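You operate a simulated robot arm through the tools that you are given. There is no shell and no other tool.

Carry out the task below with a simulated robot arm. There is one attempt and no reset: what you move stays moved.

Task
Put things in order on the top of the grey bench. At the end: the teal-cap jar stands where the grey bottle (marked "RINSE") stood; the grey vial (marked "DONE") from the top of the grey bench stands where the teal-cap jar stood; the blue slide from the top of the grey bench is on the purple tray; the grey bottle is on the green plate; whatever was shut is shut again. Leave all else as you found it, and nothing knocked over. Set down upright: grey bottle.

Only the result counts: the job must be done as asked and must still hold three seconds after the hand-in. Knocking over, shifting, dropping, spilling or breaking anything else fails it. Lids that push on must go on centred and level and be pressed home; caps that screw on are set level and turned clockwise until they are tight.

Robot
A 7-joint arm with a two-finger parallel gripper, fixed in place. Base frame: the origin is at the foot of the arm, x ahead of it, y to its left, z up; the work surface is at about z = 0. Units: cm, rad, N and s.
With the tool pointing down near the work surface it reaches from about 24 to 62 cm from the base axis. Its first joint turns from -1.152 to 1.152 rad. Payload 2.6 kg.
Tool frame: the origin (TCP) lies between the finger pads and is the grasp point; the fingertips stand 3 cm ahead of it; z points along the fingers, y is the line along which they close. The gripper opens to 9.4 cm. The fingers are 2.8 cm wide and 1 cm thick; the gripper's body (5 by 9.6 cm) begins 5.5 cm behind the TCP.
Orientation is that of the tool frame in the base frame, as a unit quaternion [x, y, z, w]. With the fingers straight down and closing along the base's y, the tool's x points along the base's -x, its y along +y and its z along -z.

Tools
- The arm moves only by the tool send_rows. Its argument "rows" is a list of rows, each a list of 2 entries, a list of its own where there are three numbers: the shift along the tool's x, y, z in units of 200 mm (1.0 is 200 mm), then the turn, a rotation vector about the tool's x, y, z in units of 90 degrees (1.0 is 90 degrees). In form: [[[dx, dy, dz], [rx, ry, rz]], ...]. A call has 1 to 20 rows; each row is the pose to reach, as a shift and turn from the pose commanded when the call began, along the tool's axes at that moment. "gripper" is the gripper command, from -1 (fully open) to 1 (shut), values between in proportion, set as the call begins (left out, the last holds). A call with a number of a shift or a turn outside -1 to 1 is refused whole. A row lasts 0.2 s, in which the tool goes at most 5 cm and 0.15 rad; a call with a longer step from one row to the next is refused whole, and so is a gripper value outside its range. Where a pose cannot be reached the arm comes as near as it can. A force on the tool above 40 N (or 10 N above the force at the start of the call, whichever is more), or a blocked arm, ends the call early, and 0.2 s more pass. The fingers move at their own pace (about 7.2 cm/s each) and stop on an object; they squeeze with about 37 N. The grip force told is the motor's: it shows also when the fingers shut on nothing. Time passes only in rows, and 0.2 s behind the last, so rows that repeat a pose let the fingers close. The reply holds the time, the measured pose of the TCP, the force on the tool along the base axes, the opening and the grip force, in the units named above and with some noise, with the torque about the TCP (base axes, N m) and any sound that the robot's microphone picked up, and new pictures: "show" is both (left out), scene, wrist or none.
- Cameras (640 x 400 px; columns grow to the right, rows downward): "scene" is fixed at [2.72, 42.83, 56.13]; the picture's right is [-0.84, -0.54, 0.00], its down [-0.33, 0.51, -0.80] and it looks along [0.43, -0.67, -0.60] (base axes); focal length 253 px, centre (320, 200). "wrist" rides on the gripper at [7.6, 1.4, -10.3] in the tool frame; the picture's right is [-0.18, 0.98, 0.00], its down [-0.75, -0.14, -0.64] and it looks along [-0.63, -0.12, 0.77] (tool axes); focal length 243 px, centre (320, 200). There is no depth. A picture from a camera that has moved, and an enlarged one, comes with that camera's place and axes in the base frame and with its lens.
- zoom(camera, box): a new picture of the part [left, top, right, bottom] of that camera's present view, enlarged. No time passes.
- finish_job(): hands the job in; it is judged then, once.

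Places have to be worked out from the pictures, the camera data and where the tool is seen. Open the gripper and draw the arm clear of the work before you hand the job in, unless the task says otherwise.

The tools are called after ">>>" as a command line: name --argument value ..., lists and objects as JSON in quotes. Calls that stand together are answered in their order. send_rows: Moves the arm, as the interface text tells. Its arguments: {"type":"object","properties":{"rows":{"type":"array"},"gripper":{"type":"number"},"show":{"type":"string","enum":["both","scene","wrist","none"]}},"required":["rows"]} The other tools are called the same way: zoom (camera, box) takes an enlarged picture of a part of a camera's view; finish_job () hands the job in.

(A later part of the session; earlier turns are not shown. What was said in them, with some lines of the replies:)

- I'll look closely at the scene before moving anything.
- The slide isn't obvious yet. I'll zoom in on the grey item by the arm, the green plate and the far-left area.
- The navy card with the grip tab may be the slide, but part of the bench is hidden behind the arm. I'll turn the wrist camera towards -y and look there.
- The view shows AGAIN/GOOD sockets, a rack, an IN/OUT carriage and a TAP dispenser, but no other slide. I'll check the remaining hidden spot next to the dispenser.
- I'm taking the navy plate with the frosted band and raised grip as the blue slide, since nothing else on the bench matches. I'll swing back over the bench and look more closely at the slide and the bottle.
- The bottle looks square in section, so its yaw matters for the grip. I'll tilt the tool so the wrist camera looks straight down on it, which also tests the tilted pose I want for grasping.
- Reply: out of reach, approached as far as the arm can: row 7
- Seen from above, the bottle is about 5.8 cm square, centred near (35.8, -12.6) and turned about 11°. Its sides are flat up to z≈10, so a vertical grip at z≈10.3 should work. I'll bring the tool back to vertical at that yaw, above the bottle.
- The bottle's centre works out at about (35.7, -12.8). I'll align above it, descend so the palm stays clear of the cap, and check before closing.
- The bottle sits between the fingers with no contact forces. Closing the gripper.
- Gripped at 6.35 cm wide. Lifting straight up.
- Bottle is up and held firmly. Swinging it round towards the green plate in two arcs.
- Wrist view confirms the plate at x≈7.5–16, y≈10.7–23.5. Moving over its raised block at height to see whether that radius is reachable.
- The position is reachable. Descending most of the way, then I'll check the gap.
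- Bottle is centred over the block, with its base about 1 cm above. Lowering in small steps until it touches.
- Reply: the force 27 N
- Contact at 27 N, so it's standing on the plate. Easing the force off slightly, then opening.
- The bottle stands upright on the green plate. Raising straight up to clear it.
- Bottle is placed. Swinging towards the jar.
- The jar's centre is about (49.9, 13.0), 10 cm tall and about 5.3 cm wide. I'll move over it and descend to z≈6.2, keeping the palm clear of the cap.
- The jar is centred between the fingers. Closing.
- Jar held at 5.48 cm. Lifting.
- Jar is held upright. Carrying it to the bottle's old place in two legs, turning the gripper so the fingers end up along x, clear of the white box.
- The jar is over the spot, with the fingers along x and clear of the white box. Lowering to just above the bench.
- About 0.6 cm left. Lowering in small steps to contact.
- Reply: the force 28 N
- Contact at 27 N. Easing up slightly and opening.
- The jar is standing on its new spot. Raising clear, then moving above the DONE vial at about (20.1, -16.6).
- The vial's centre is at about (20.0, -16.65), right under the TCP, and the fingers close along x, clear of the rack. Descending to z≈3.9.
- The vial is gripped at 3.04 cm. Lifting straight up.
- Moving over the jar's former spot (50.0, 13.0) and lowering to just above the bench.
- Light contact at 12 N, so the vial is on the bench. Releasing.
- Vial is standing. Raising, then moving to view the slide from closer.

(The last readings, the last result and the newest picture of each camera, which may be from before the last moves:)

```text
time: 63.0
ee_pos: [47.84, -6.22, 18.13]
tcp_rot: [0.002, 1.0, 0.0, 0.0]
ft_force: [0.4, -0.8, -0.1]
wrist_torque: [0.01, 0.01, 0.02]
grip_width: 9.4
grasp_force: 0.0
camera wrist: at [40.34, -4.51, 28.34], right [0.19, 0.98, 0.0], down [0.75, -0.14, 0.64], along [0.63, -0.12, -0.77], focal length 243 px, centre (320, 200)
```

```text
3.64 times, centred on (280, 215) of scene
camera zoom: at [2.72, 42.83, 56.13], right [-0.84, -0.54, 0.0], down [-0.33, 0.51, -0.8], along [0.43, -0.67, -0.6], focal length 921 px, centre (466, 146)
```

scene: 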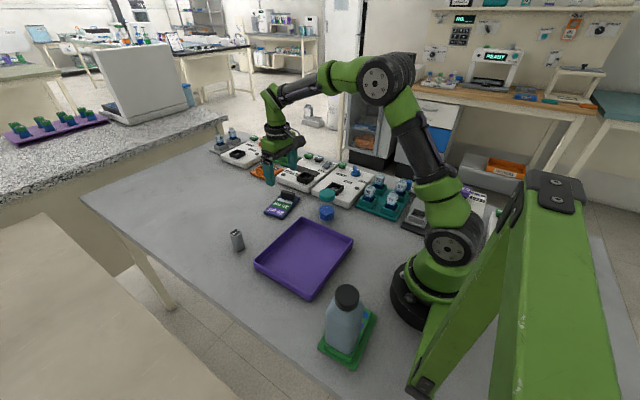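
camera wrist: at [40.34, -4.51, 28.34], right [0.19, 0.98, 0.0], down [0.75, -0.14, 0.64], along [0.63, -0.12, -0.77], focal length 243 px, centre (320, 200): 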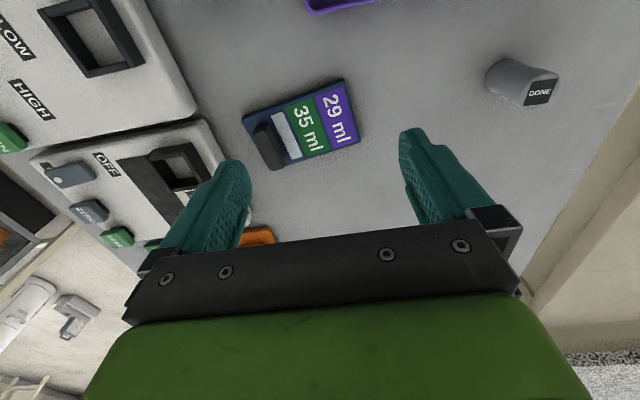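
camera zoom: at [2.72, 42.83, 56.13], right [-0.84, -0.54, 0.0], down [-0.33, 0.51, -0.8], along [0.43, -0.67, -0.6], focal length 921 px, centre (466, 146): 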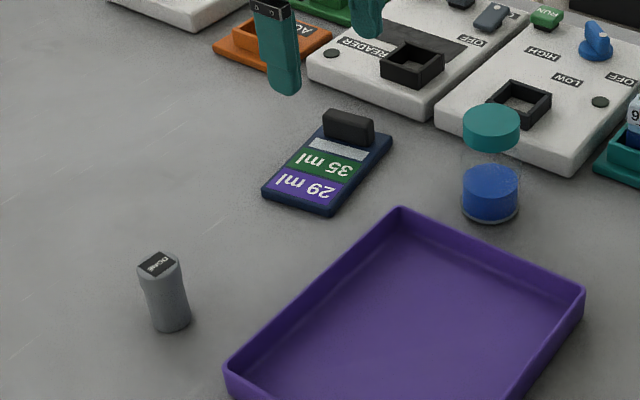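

The slide is about 12 x 7.4 cm, centred near (52, -8.8) and turned about 9°, with the grip tab near (52.3, -13). I'll hover over the tab with the fingers closing across it, partly closed.

>>> send_rows --rows '[[[-0.05, -0.07, 0.0], [0, 0, -0.03]], [[-0.12, -0.18, 0.05], [0, 0, -0.06]], [[-0.19, -0.29, 0.12], [0, 0, -0.09]], [[-0.219, -0.34, 0.2], [0, 0, -0.102]], [[-0.219, -0.34, 0.28], [0, 0, -0.102]], [[-0.219, -0.34, 0.3], [0, 0, -0.102]], [[-0.219, -0.34, 0.3], [0, 0, -0.102]]]' --gripper 0.1

>>> zoom --camera "wrist" --box '[220, 80, 420, 240]'

>>> zoom --camera "scene" --box '[240, 130, 330, 230]'

```text
time: 64.6
ee_pos: [52.26, -12.72, 12.1]
tcp_rot: [-0.079, 0.997, 0.001, 0.001]
ft_force: [0.5, -1.0, 0.2]
wrist_torque: [-0.03, -0.02, 0.02]
grip_width: 4.24
grasp_force: 0.1
camera wrist: at [44.51, -12.33, 22.31], right [0.03, 1.0, 0.0], down [0.77, -0.02, 0.64], along [0.64, -0.02, -0.77], focal length 243 px, centre (320, 200)
```

scene: 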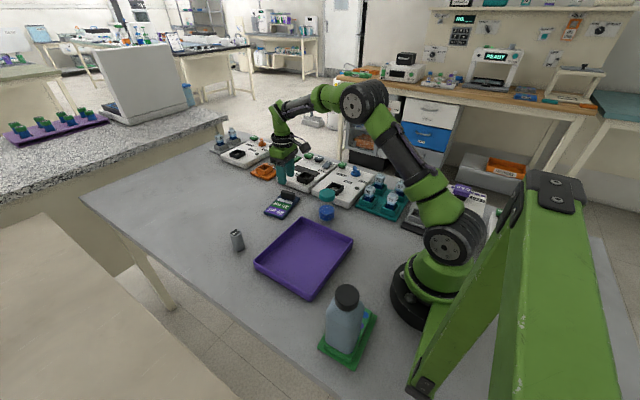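
wrist: 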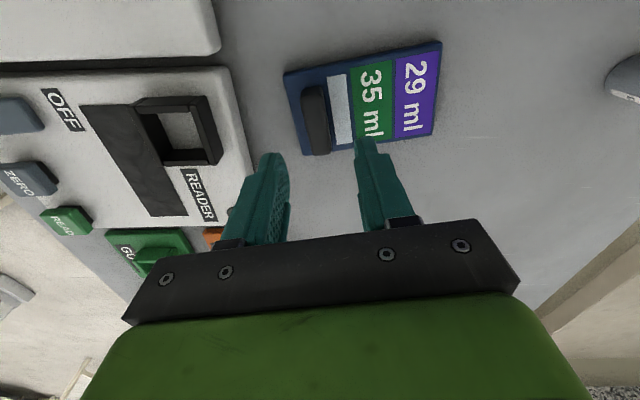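

```text
2.50 times, centred on (320, 160) of wrist
camera zoom: at [44.51, -12.33, 22.31], right [0.03, 1.0, 0.0], down [0.77, -0.02, 0.64], along [0.64, -0.02, -0.77], focal length 606 px, centre (320, 300)
```

zoom: 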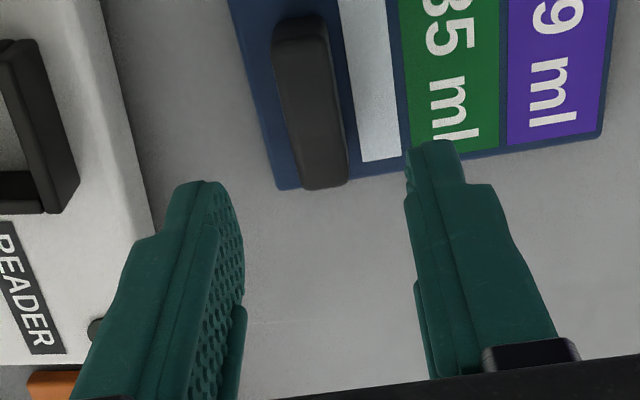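

```text
4.00 times, centred on (285, 180) of scene
camera zoom: at [2.72, 42.83, 56.13], right [-0.84, -0.54, 0.0], down [-0.33, 0.51, -0.8], along [0.43, -0.67, -0.6], focal length 1014 px, centre (460, 280)
```

zoom: 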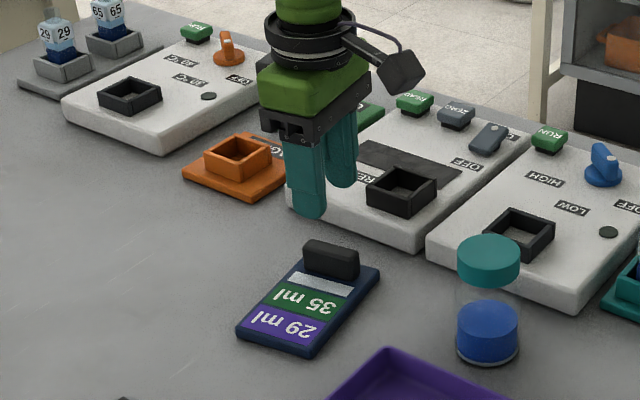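

The tab spans x≈50–55 with its centre near (52.65, -12.9). I'll shift over it and descend until the fingertips are just above the plate.

>>> send_rows --rows '[[[-0.016, -0.022, 0.03], [0, 0, 0]], [[-0.016, -0.022, 0.12], [0, 0, 0]], [[-0.016, -0.022, 0.22], [0, 0, 0]], [[-0.016, -0.022, 0.3], [0, 0, 0]], [[-0.016, -0.022, 0.35], [0, 0, 0]], [[-0.016, -0.022, 0.37], [0, 0, 0]], [[-0.016, -0.022, 0.37], [0, 0, 0]]]'

>>> zoom --camera "wrist" --box '[220, 60, 420, 220]'

>>> zoom --camera "scene" --box '[250, 160, 310, 225]'

```text
time: 66.2
ee_pos: [52.6, -13.15, 4.64]
tcp_rot: [-0.079, 0.997, 0.0, 0.0]
ft_force: [-0.5, 0.0, 0.8]
wrist_torque: [0.02, -0.02, 0.01]
grip_width: 4.22
grasp_force: 0.1
camera wrist: at [44.9, -12.8, 14.91], right [0.03, 1.0, 0.0], down [0.77, -0.02, 0.64], along [0.64, -0.02, -0.77], focal length 243 px, centre (320, 200)
```

scene: 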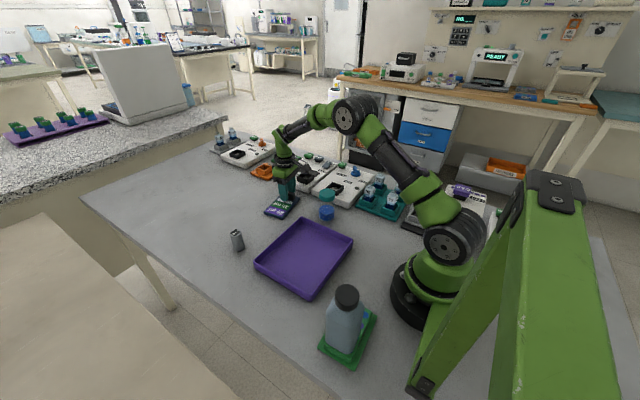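
wrist: 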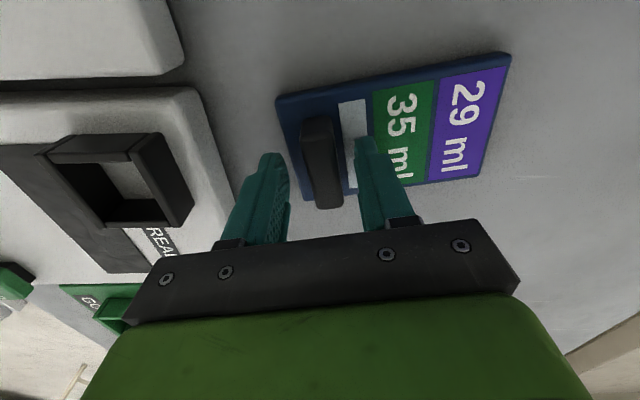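

```text
2.50 times, centred on (320, 140) of wrist
camera zoom: at [44.9, -12.8, 14.91], right [0.03, 1.0, 0.0], down [0.77, -0.02, 0.64], along [0.64, -0.02, -0.77], focal length 606 px, centre (320, 350)
```

zoom: 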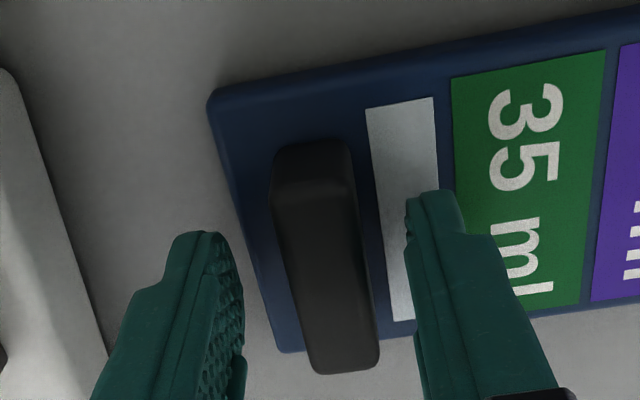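

```text
6.15 times, centred on (280, 192) of scene
camera zoom: at [2.72, 42.83, 56.13], right [-0.84, -0.54, 0.0], down [-0.33, 0.51, -0.8], along [0.43, -0.67, -0.6], focal length 1559 px, centre (566, 246)
```

zoom: 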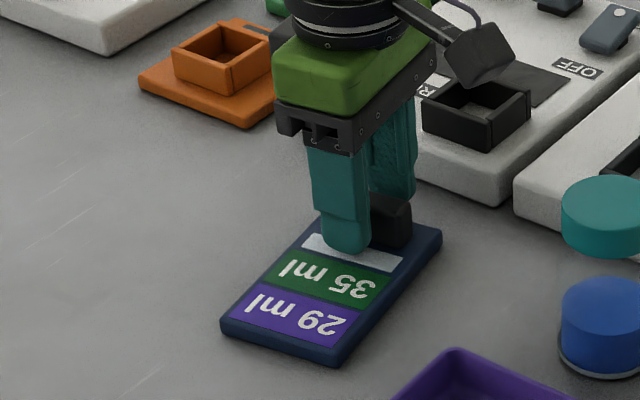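

The fingers straddle the tab with about 1.9 cm of overlap. I'll nudge 0.2 cm to centre and 0.2 cm lower, then close.

>>> send_rows --rows '[[[0, 0.009, 0.005], [0, 0, 0]], [[0, 0.009, 0.01], [0, 0, 0]]]' --show "none"

>>> send_rows --rows '[[[0, 0, 0], [0, 0, 0]], [[0, 0, 0], [0, 0, 0]], [[0, 0, 0], [0, 0, 0]], [[0, 0, 0], [0, 0, 0]]]' --gripper 1

```text
time: 66.8
ee_pos: [52.59, -12.95, 4.48]
tcp_rot: [-0.078, 0.997, 0.0, 0.0]
ft_force: [-0.3, 0.0, -0.6]
wrist_torque: [-0.01, 0.01, 0.0]
grip_width: 4.23
grasp_force: 0.0
```

```text
time: 67.8
ee_pos: [52.7, -12.97, 4.42]
tcp_rot: [-0.079, 0.997, 0.0, 0.0]
ft_force: [-0.5, 0.0, -0.3]
wrist_torque: [0.0, 0.0, 0.0]
grip_width: 1.72
grasp_force: 36.7
camera wrist: at [44.91, -12.58, 14.73], right [0.03, 1.0, 0.0], down [0.77, -0.02, 0.64], along [0.64, -0.02, -0.77], focal length 243 px, centre (320, 200)
```

scene: 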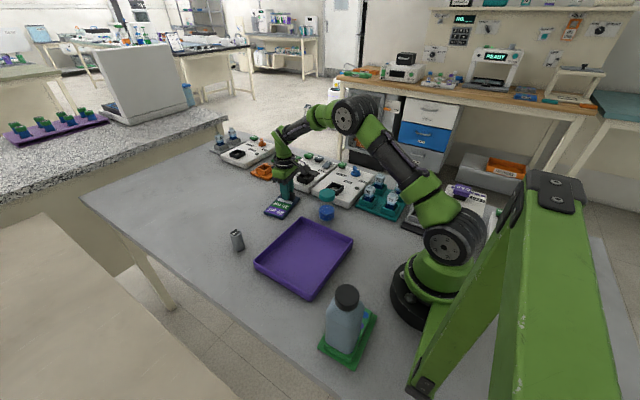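
wrist: 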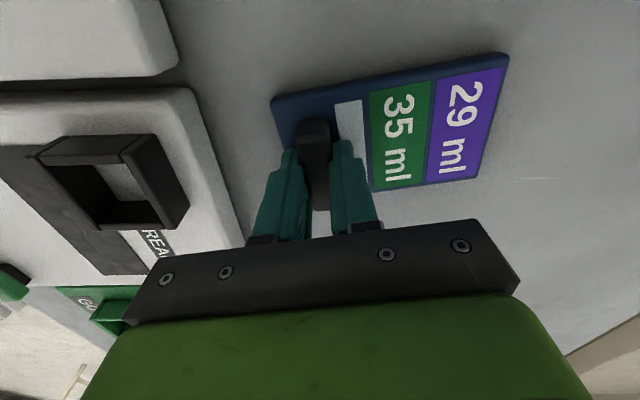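

The tab is gripped (1.72 cm). Lifting slowly.

>>> send_rows --rows '[[[0, 0, -0.02], [0, 0, 0]], [[0, 0, -0.06], [0, 0, 0]], [[0, 0, -0.13], [0, 0, 0]], [[0, 0, -0.22], [0, 0, 0]], [[0, 0, -0.32], [0, 0, 0]], [[0, 0, -0.42], [0, 0, 0]], [[0, 0, -0.5], [0, 0, 0]], [[0, 0, -0.5], [0, 0, 0]]]'

>>> zoom --camera "scene" --box '[230, 120, 330, 230]'

```text
time: 69.6
ee_pos: [52.72, -12.93, 14.66]
tcp_rot: [-0.079, 0.997, 0.0, 0.0]
ft_force: [-0.1, -0.5, -0.5]
wrist_torque: [-0.04, 0.03, -0.01]
grip_width: 1.75
grasp_force: 37.4
camera wrist: at [45.0, -12.51, 24.9], right [0.03, 1.0, 0.0], down [0.77, -0.02, 0.64], along [0.64, -0.02, -0.77], focal length 243 px, centre (320, 200)
```

scene: 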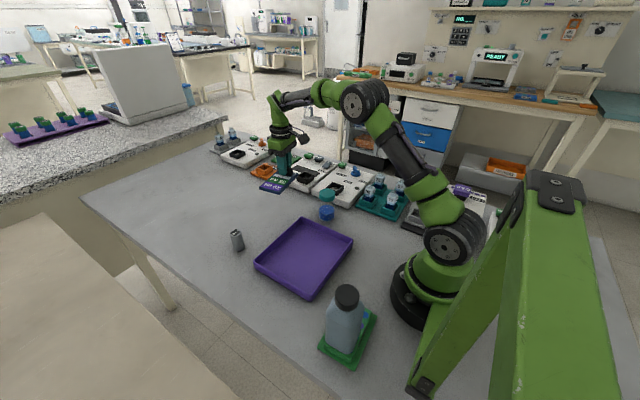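
wrist: 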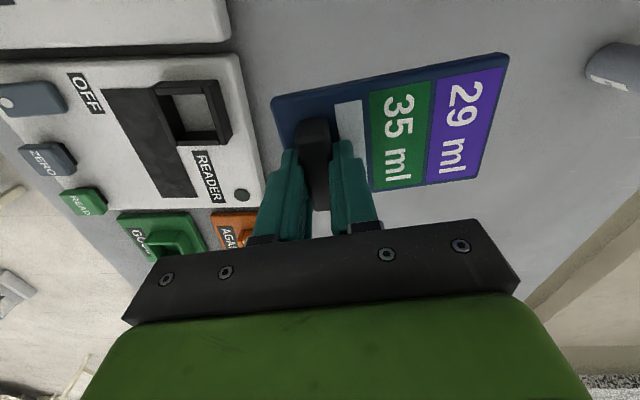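

```text
3.64 times, centred on (280, 175) of scene
camera zoom: at [2.72, 42.83, 56.13], right [-0.84, -0.54, 0.0], down [-0.33, 0.51, -0.8], along [0.43, -0.67, -0.6], focal length 921 px, centre (466, 291)
```

zoom: 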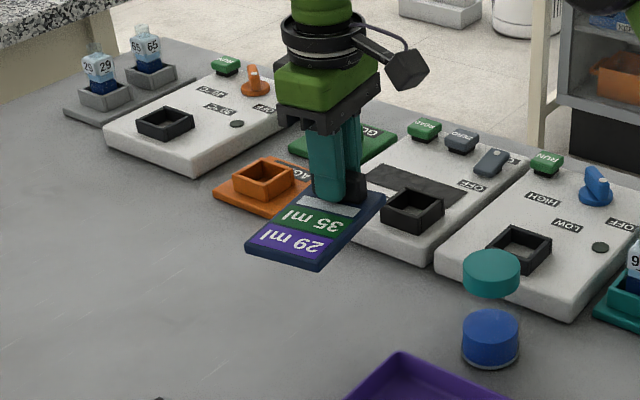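

The slide hangs level. I'll raise it a bit and carry it to above the tray centre, squaring up its yaw.

>>> send_rows --rows '[[[0.0, 0.0, -0.08], [0, 0, 0]], [[0.03, 0.03, -0.16], [0, 0, 0.005]], [[0.11, 0.1, -0.2], [0, 0, 0.015]], [[0.23, 0.21, -0.2], [0, 0, 0.03]], [[0.36, 0.335, -0.2], [0, 0, 0.04]], [[0.49, 0.46, -0.2], [0, 0, 0.055]], [[0.62, 0.58, -0.2], [0, 0, 0.07]], [[0.74, 0.69, -0.2], [0, 0, 0.08]], [[0.84, 0.785, -0.2], [0, 0, 0.09]], [[0.905, 0.845, -0.2], [0, 0, 0.1]], [[0.933, 0.873, -0.2], [0, 0, 0.101]], [[0.933, 0.873, -0.2], [0, 0, 0.101]]]'

>>> zoom --camera "scene" --box '[220, 130, 400, 310]'

```text
time: 72.2
ee_pos: [31.52, 1.21, 18.51]
tcp_rot: [0.002, 1.0, 0.0, 0.0]
ft_force: [0.7, -0.1, -1.4]
wrist_torque: [0.01, -0.03, -0.01]
grip_width: 1.7
grasp_force: 36.6
camera wrist: at [23.89, 2.93, 28.85], right [0.19, 0.98, 0.0], down [0.75, -0.14, 0.64], along [0.63, -0.12, -0.77], focal length 243 px, centre (320, 200)
```

scene: 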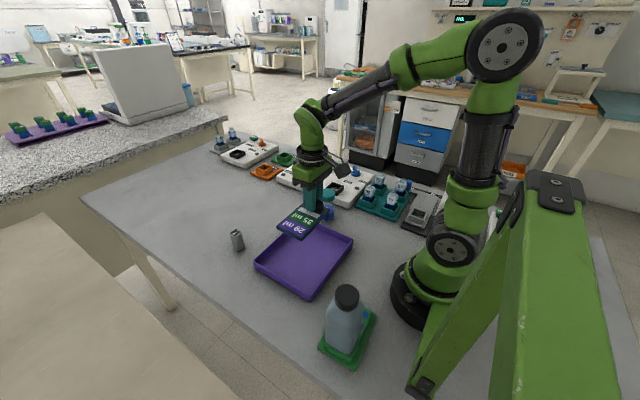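
wrist: 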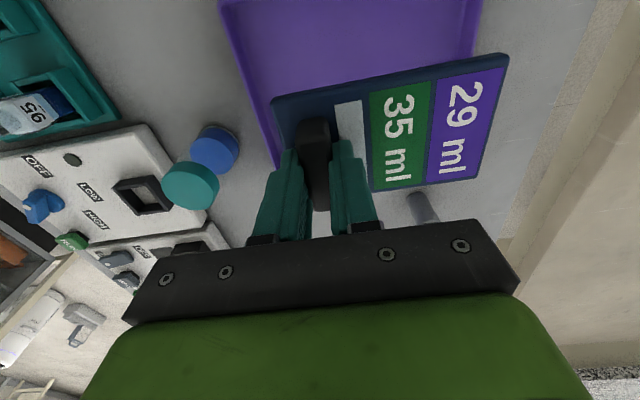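

```text
2.22 times, centred on (310, 220) of scene
camera zoom: at [2.72, 42.83, 56.13], right [-0.84, -0.54, 0.0], down [-0.33, 0.51, -0.8], along [0.43, -0.67, -0.6], focal length 563 px, centre (342, 156)
```

zoom: 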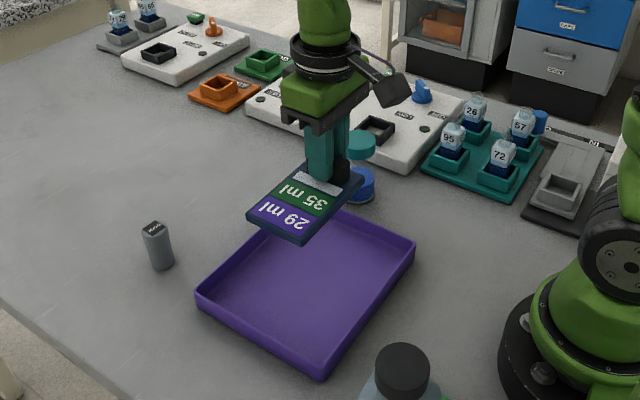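

The slide is aligned over the tray. Lowering to about 1.5 cm above its floor, then checking wall clearance.

>>> send_rows --rows '[[[0, 0, 0.04], [0, 0, 0]], [[0, 0, 0.13], [0, 0, 0]], [[0, 0, 0.25], [0, 0, 0]], [[0, 0, 0.37], [0, 0, 0]], [[0, 0, 0.47], [0, 0, 0]], [[0, 0, 0.54], [0, 0, 0]], [[0, 0, 0.58], [0, 0, 0]], [[0, 0, 0.58], [0, 0, 0]]]'

>>> zoom --camera "scene" --box '[240, 190, 370, 310]'

```text
time: 74.0
ee_pos: [31.63, 1.41, 7.02]
tcp_rot: [0.0, 1.0, 0.001, 0.0]
ft_force: [0.7, 0.5, -1.0]
wrist_torque: [-0.03, -0.01, -0.01]
grip_width: 1.72
grasp_force: 36.8
camera wrist: at [23.93, 2.97, 17.27], right [0.18, 0.98, 0.0], down [0.75, -0.14, 0.64], along [0.63, -0.12, -0.77], focal length 243 px, centre (320, 200)
```

scene: 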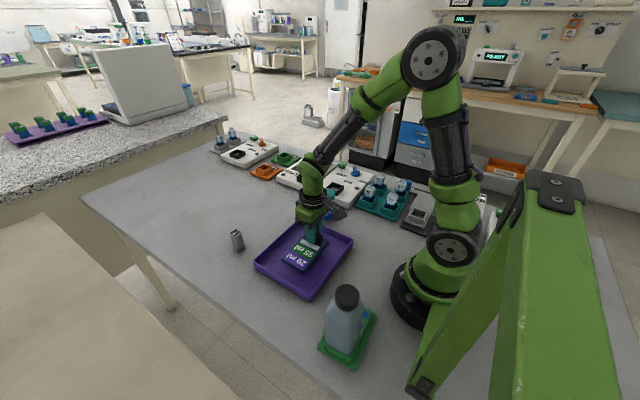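
wrist: 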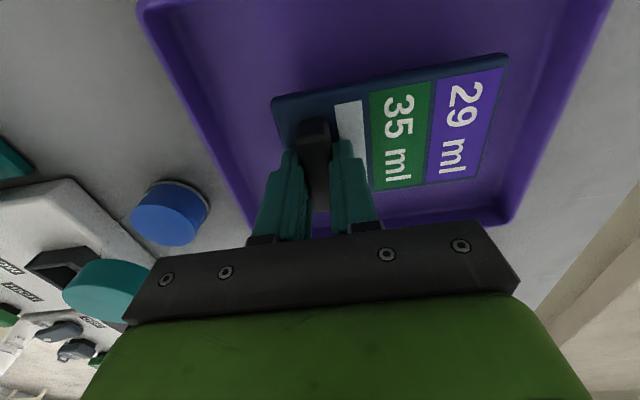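

```text
3.33 times, centred on (305, 250) of scene
camera zoom: at [2.72, 42.83, 56.13], right [-0.84, -0.54, 0.0], down [-0.33, 0.51, -0.8], along [0.43, -0.67, -0.6], focal length 845 px, centre (370, 33)
```

zoom: 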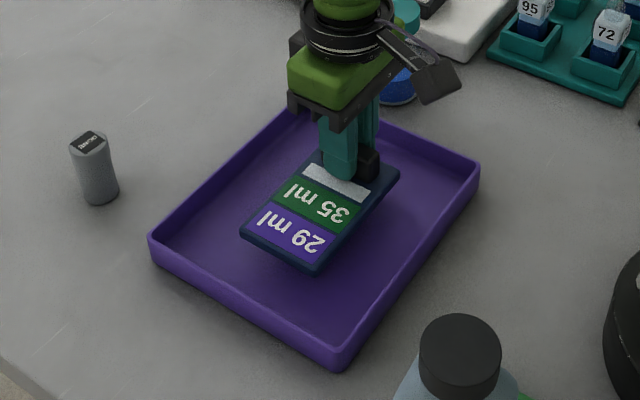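

Slide is well inside the walls. Continuing down gently.

>>> send_rows --rows '[[[0, 0, 0.025], [0, 0, 0]], [[0, 0, 0.05], [0, 0, 0]], [[0, 0, 0.07], [0, 0, 0]], [[0, 0, 0.085], [0, 0, 0]], [[0, 0, 0.085], [0, 0, 0]]]' --show "none"

```text
time: 75.2
ee_pos: [31.48, 1.47, 5.21]
tcp_rot: [0.0, 1.0, 0.0, 0.0]
ft_force: [-0.2, 0.5, -1.7]
wrist_torque: [-0.05, 0.06, -0.01]
grip_width: 1.72
grasp_force: 36.8
```

>>> send_rows --rows '[[[0, 0, 0.005], [0, 0, 0]], [[0, 0, 0.01], [0, 0, 0]], [[0, 0, 0.015], [0, 0, 0]], [[0, 0, 0.015], [0, 0, 0]]]' --show "none"

```text
time: 76.2
ee_pos: [31.45, 1.34, 5.11]
tcp_rot: [0.001, 1.0, 0.0, 0.001]
ft_force: [-2.1, -1.6, 13.0]
wrist_torque: [0.0, 0.22, 0.03]
grip_width: 1.71
grasp_force: 37.7
```

Contact at 13 N on the tray floor. Opening part way to release.

>>> send_rows --rows '[[[0, 0, -0.004], [0, 0, 0]], [[0, 0, -0.004], [0, 0, 0]], [[0, 0, -0.004], [0, 0, 0]], [[0, 0, -0.004], [0, 0, 0]]]' --gripper 0.1

>>> zoom --camera "scene" --box '[240, 190, 370, 310]'

```text
time: 77.2
ee_pos: [31.53, 1.42, 5.08]
tcp_rot: [0.001, 1.0, 0.0, 0.001]
ft_force: [0.8, -0.2, -0.3]
wrist_torque: [-0.01, 0.0, -0.03]
grip_width: 4.22
grasp_force: 0.0
camera wrist: at [23.88, 3.0, 15.28], right [0.18, 0.98, 0.0], down [0.75, -0.14, 0.64], along [0.63, -0.12, -0.77], focal length 243 px, centre (320, 200)
```

scene: 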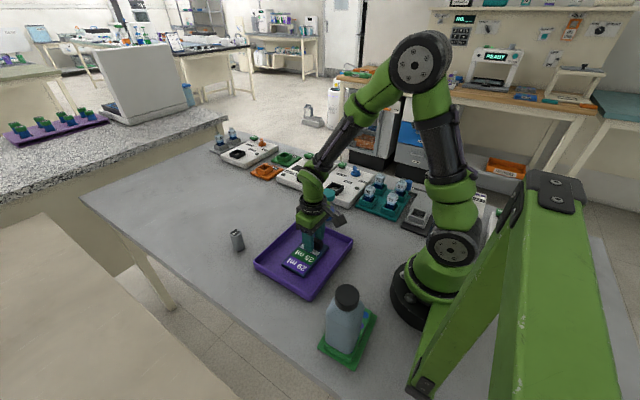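
wrist: 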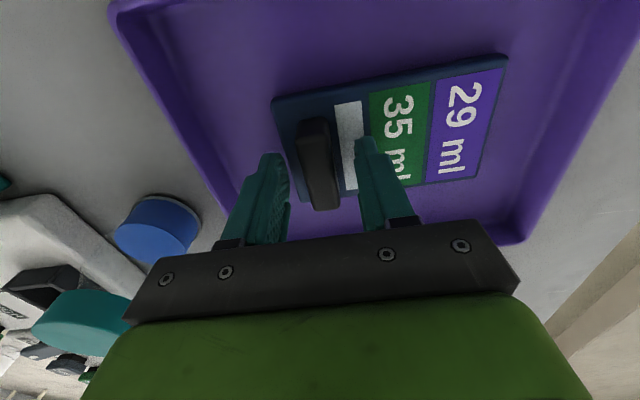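

```text
3.33 times, centred on (305, 250) of scene
camera zoom: at [2.72, 42.83, 56.13], right [-0.84, -0.54, 0.0], down [-0.33, 0.51, -0.8], along [0.43, -0.67, -0.6], focal length 845 px, centre (370, 33)
```

zoom: 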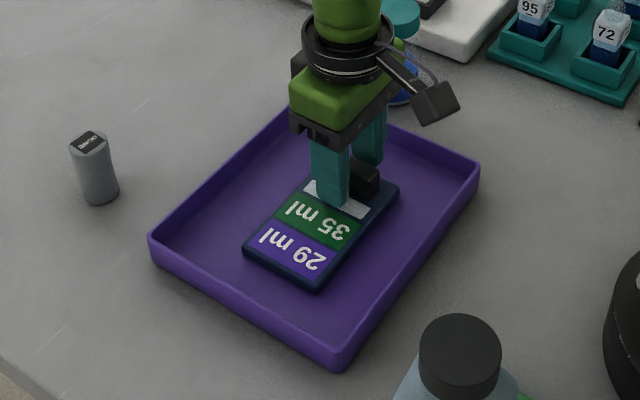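

The slide lies flat in the tray. Raising straight up to clear it, then checking everything.

>>> send_rows --rows '[[[0, 0, -0.04], [0, 0, 0]], [[0, 0, -0.12], [0, 0, 0]], [[0, 0, -0.25], [0, 0, 0]], [[0, 0, -0.4], [0, 0, 0]], [[0, 0, -0.58], [0, 0, 0]], [[0, 0, -0.76], [0, 0, 0]], [[0, 0, -0.92], [0, 0, 0]], [[0, 0, -0.99], [0, 0, 0]]]' --show "none"

>>> send_rows --rows '[[[0.05, 0, -0.1], [0, 0, 0]], [[0.1, 0, -0.25], [0, 0, 0]], [[0.1, 0, -0.4], [0, 0, 0]], [[0.1, 0, -0.4], [0, 0, 0]], [[0.1, 0, -0.4], [0, 0, 0]]]' --gripper -1

>>> zoom --camera "scene" --box '[200, 150, 420, 290]'

>>> zoom --camera "scene" --box '[290, 250, 400, 380]'

>>> zoom --camera "scene" --box '[300, 150, 460, 250]'

```text
time: 79.0
ee_pos: [31.46, 1.42, 24.7]
tcp_rot: [0.0, 1.0, 0.0, -0.001]
ft_force: [0.1, -0.2, -0.1]
wrist_torque: [0.03, 0.02, -0.01]
grip_width: 4.23
grasp_force: 0.0
```

```text
time: 80.2
ee_pos: [29.58, 1.51, 32.92]
tcp_rot: [-0.001, 1.0, 0.001, 0.0]
ft_force: [1.1, 0.0, -0.1]
wrist_torque: [-0.01, -0.01, -0.02]
grip_width: 9.41
grasp_force: 0.0
camera wrist: at [21.87, 3.12, 43.11], right [0.18, 0.98, 0.0], down [0.75, -0.14, 0.64], along [0.63, -0.12, -0.77], focal length 243 px, centre (320, 200)
```

scene: 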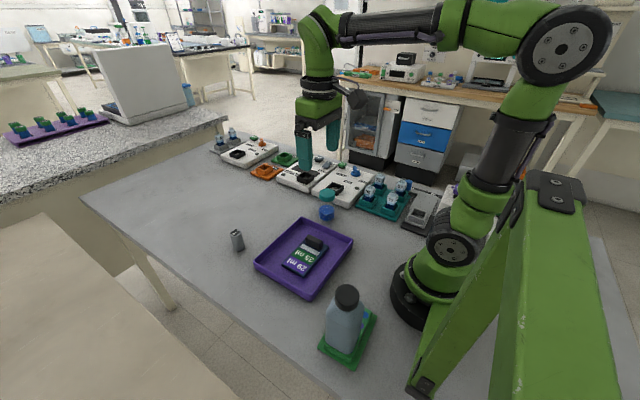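
wrist: 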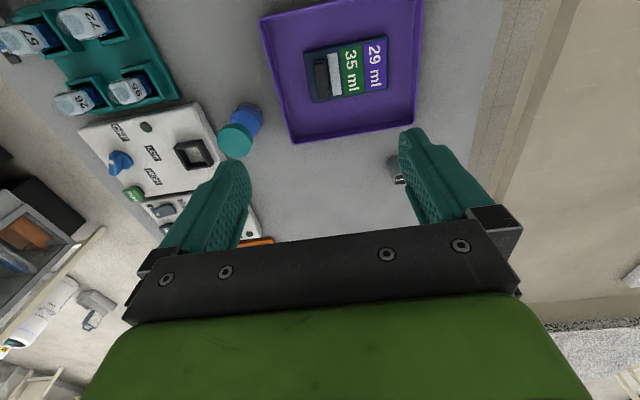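

```text
2.86 times, centred on (310, 220) of scene
camera zoom: at [2.72, 42.83, 56.13], right [-0.84, -0.54, 0.0], down [-0.33, 0.51, -0.8], along [0.43, -0.67, -0.6], focal length 724 px, centre (349, 143)
```

zoom: 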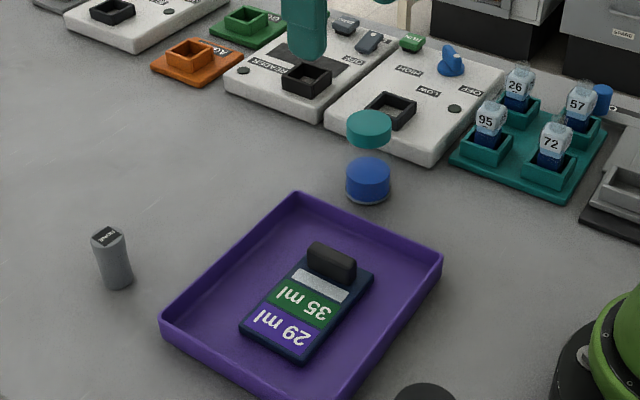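

```text
3.08 times, centred on (345, 315) of scene
camera zoom: at [2.72, 42.83, 56.13], right [-0.84, -0.54, 0.0], down [-0.33, 0.51, -0.8], along [0.43, -0.67, -0.6], focal length 780 px, centre (243, -154)
```

zoom: 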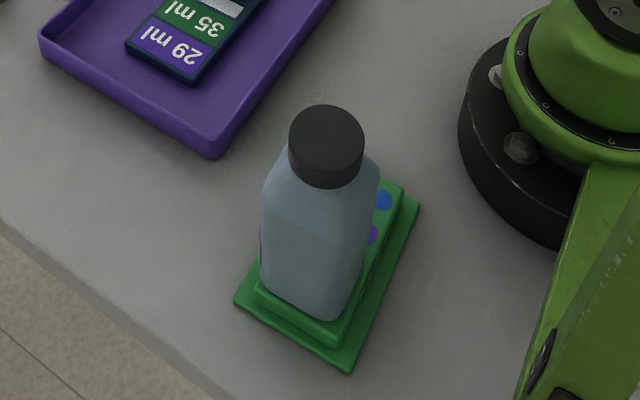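

```text
4.00 times, centred on (380, 200) of scene
camera zoom: at [2.72, 42.83, 56.13], right [-0.84, -0.54, 0.0], down [-0.33, 0.51, -0.8], along [0.43, -0.67, -0.6], focal length 1014 px, centre (80, 200)
```

zoom: 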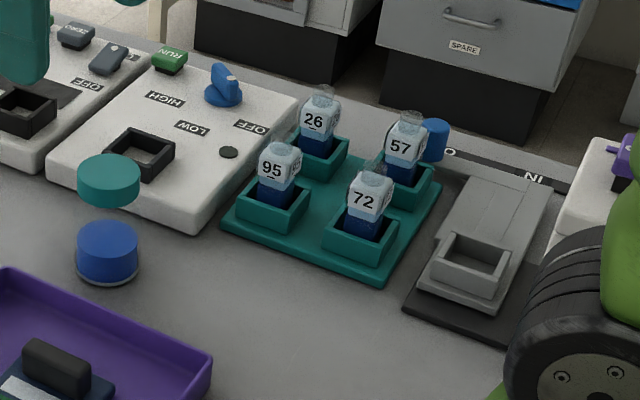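

Everything looks in place. One last comparison of the jar against the bottle's original footprint, using the same zoom box as before.

>>> zoom --camera "scene" --box '[300, 160, 360, 230]'

>>> zoom --camera "scene" --box '[210, 200, 270, 265]'

```text
5.71 times, centred on (330, 195) of scene
camera zoom: at [2.72, 42.83, 56.13], right [-0.84, -0.54, 0.0], down [-0.33, 0.51, -0.8], along [0.43, -0.67, -0.6], focal length 1448 px, centre (263, 229)
```

zoom: 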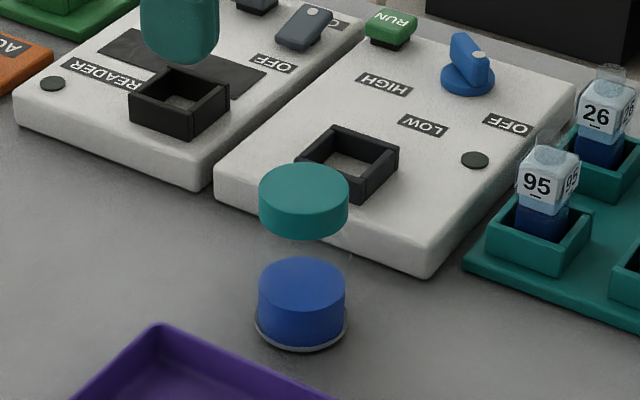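

```text
6.15 times, centred on (240, 232) of scene
camera zoom: at [2.72, 42.83, 56.13], right [-0.84, -0.54, 0.0], down [-0.33, 0.51, -0.8], along [0.43, -0.67, -0.6], focal length 1559 px, centre (812, 0)
```

zoom: 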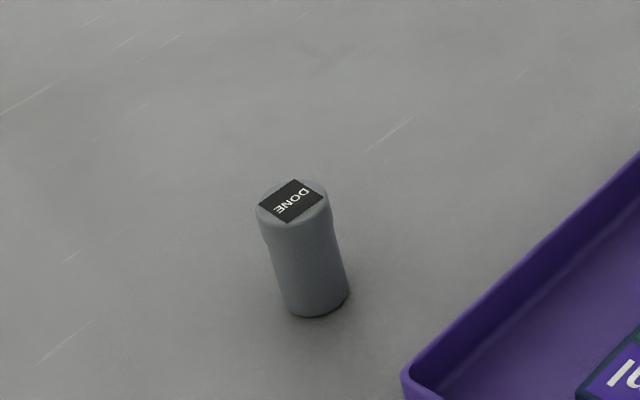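

The jar and vial are within about 0.2–0.3 cm of their targets. The bottle stands upright on the plate, the slide is flat in the tray, nothing else has moved, and the open gripper is well clear. Handing in.

>>> finish_job

```text
The job is handed in.
```

All four objects are in their new places and I've handed the job in. I don't have the verdict yet.

| Object | Where it is now | How close |
|---|---|---|
| Grey bottle (RINSE) | Upright on the raised, dotted block of the green plate | Bottle is slightly wider than the block, so it overhangs by a few millimetres |
| Teal-cap jar | Where the bottle stood, about (36.0, -12.6) | Within about 0.3 cm by the camera comparison |
| Grey vial (DONE) | Where the jar stood, about (50.0, 13.0) | Within about 0.2 cm by the camera comparison |
| Blue slide | Flat on the floor of the purple tray | Well inside the walls |

- **Blue slide:** nothing on the bench was labelled as one. I took it to be the navy plate with the white band, the raised grip and the "29 ml / 35 ml" fields; nothing else within view matched.
- **Green plate:** I took this to be the large plate with coloured dots, not the small green "GOOD" socket near the reader, which the bottle would not fit.
- **Lids:** I opened nothing, so the bottle and jar caps are on as I found them.

In the last pictures nothing else had moved or fallen, and the open gripper was well above the bench.
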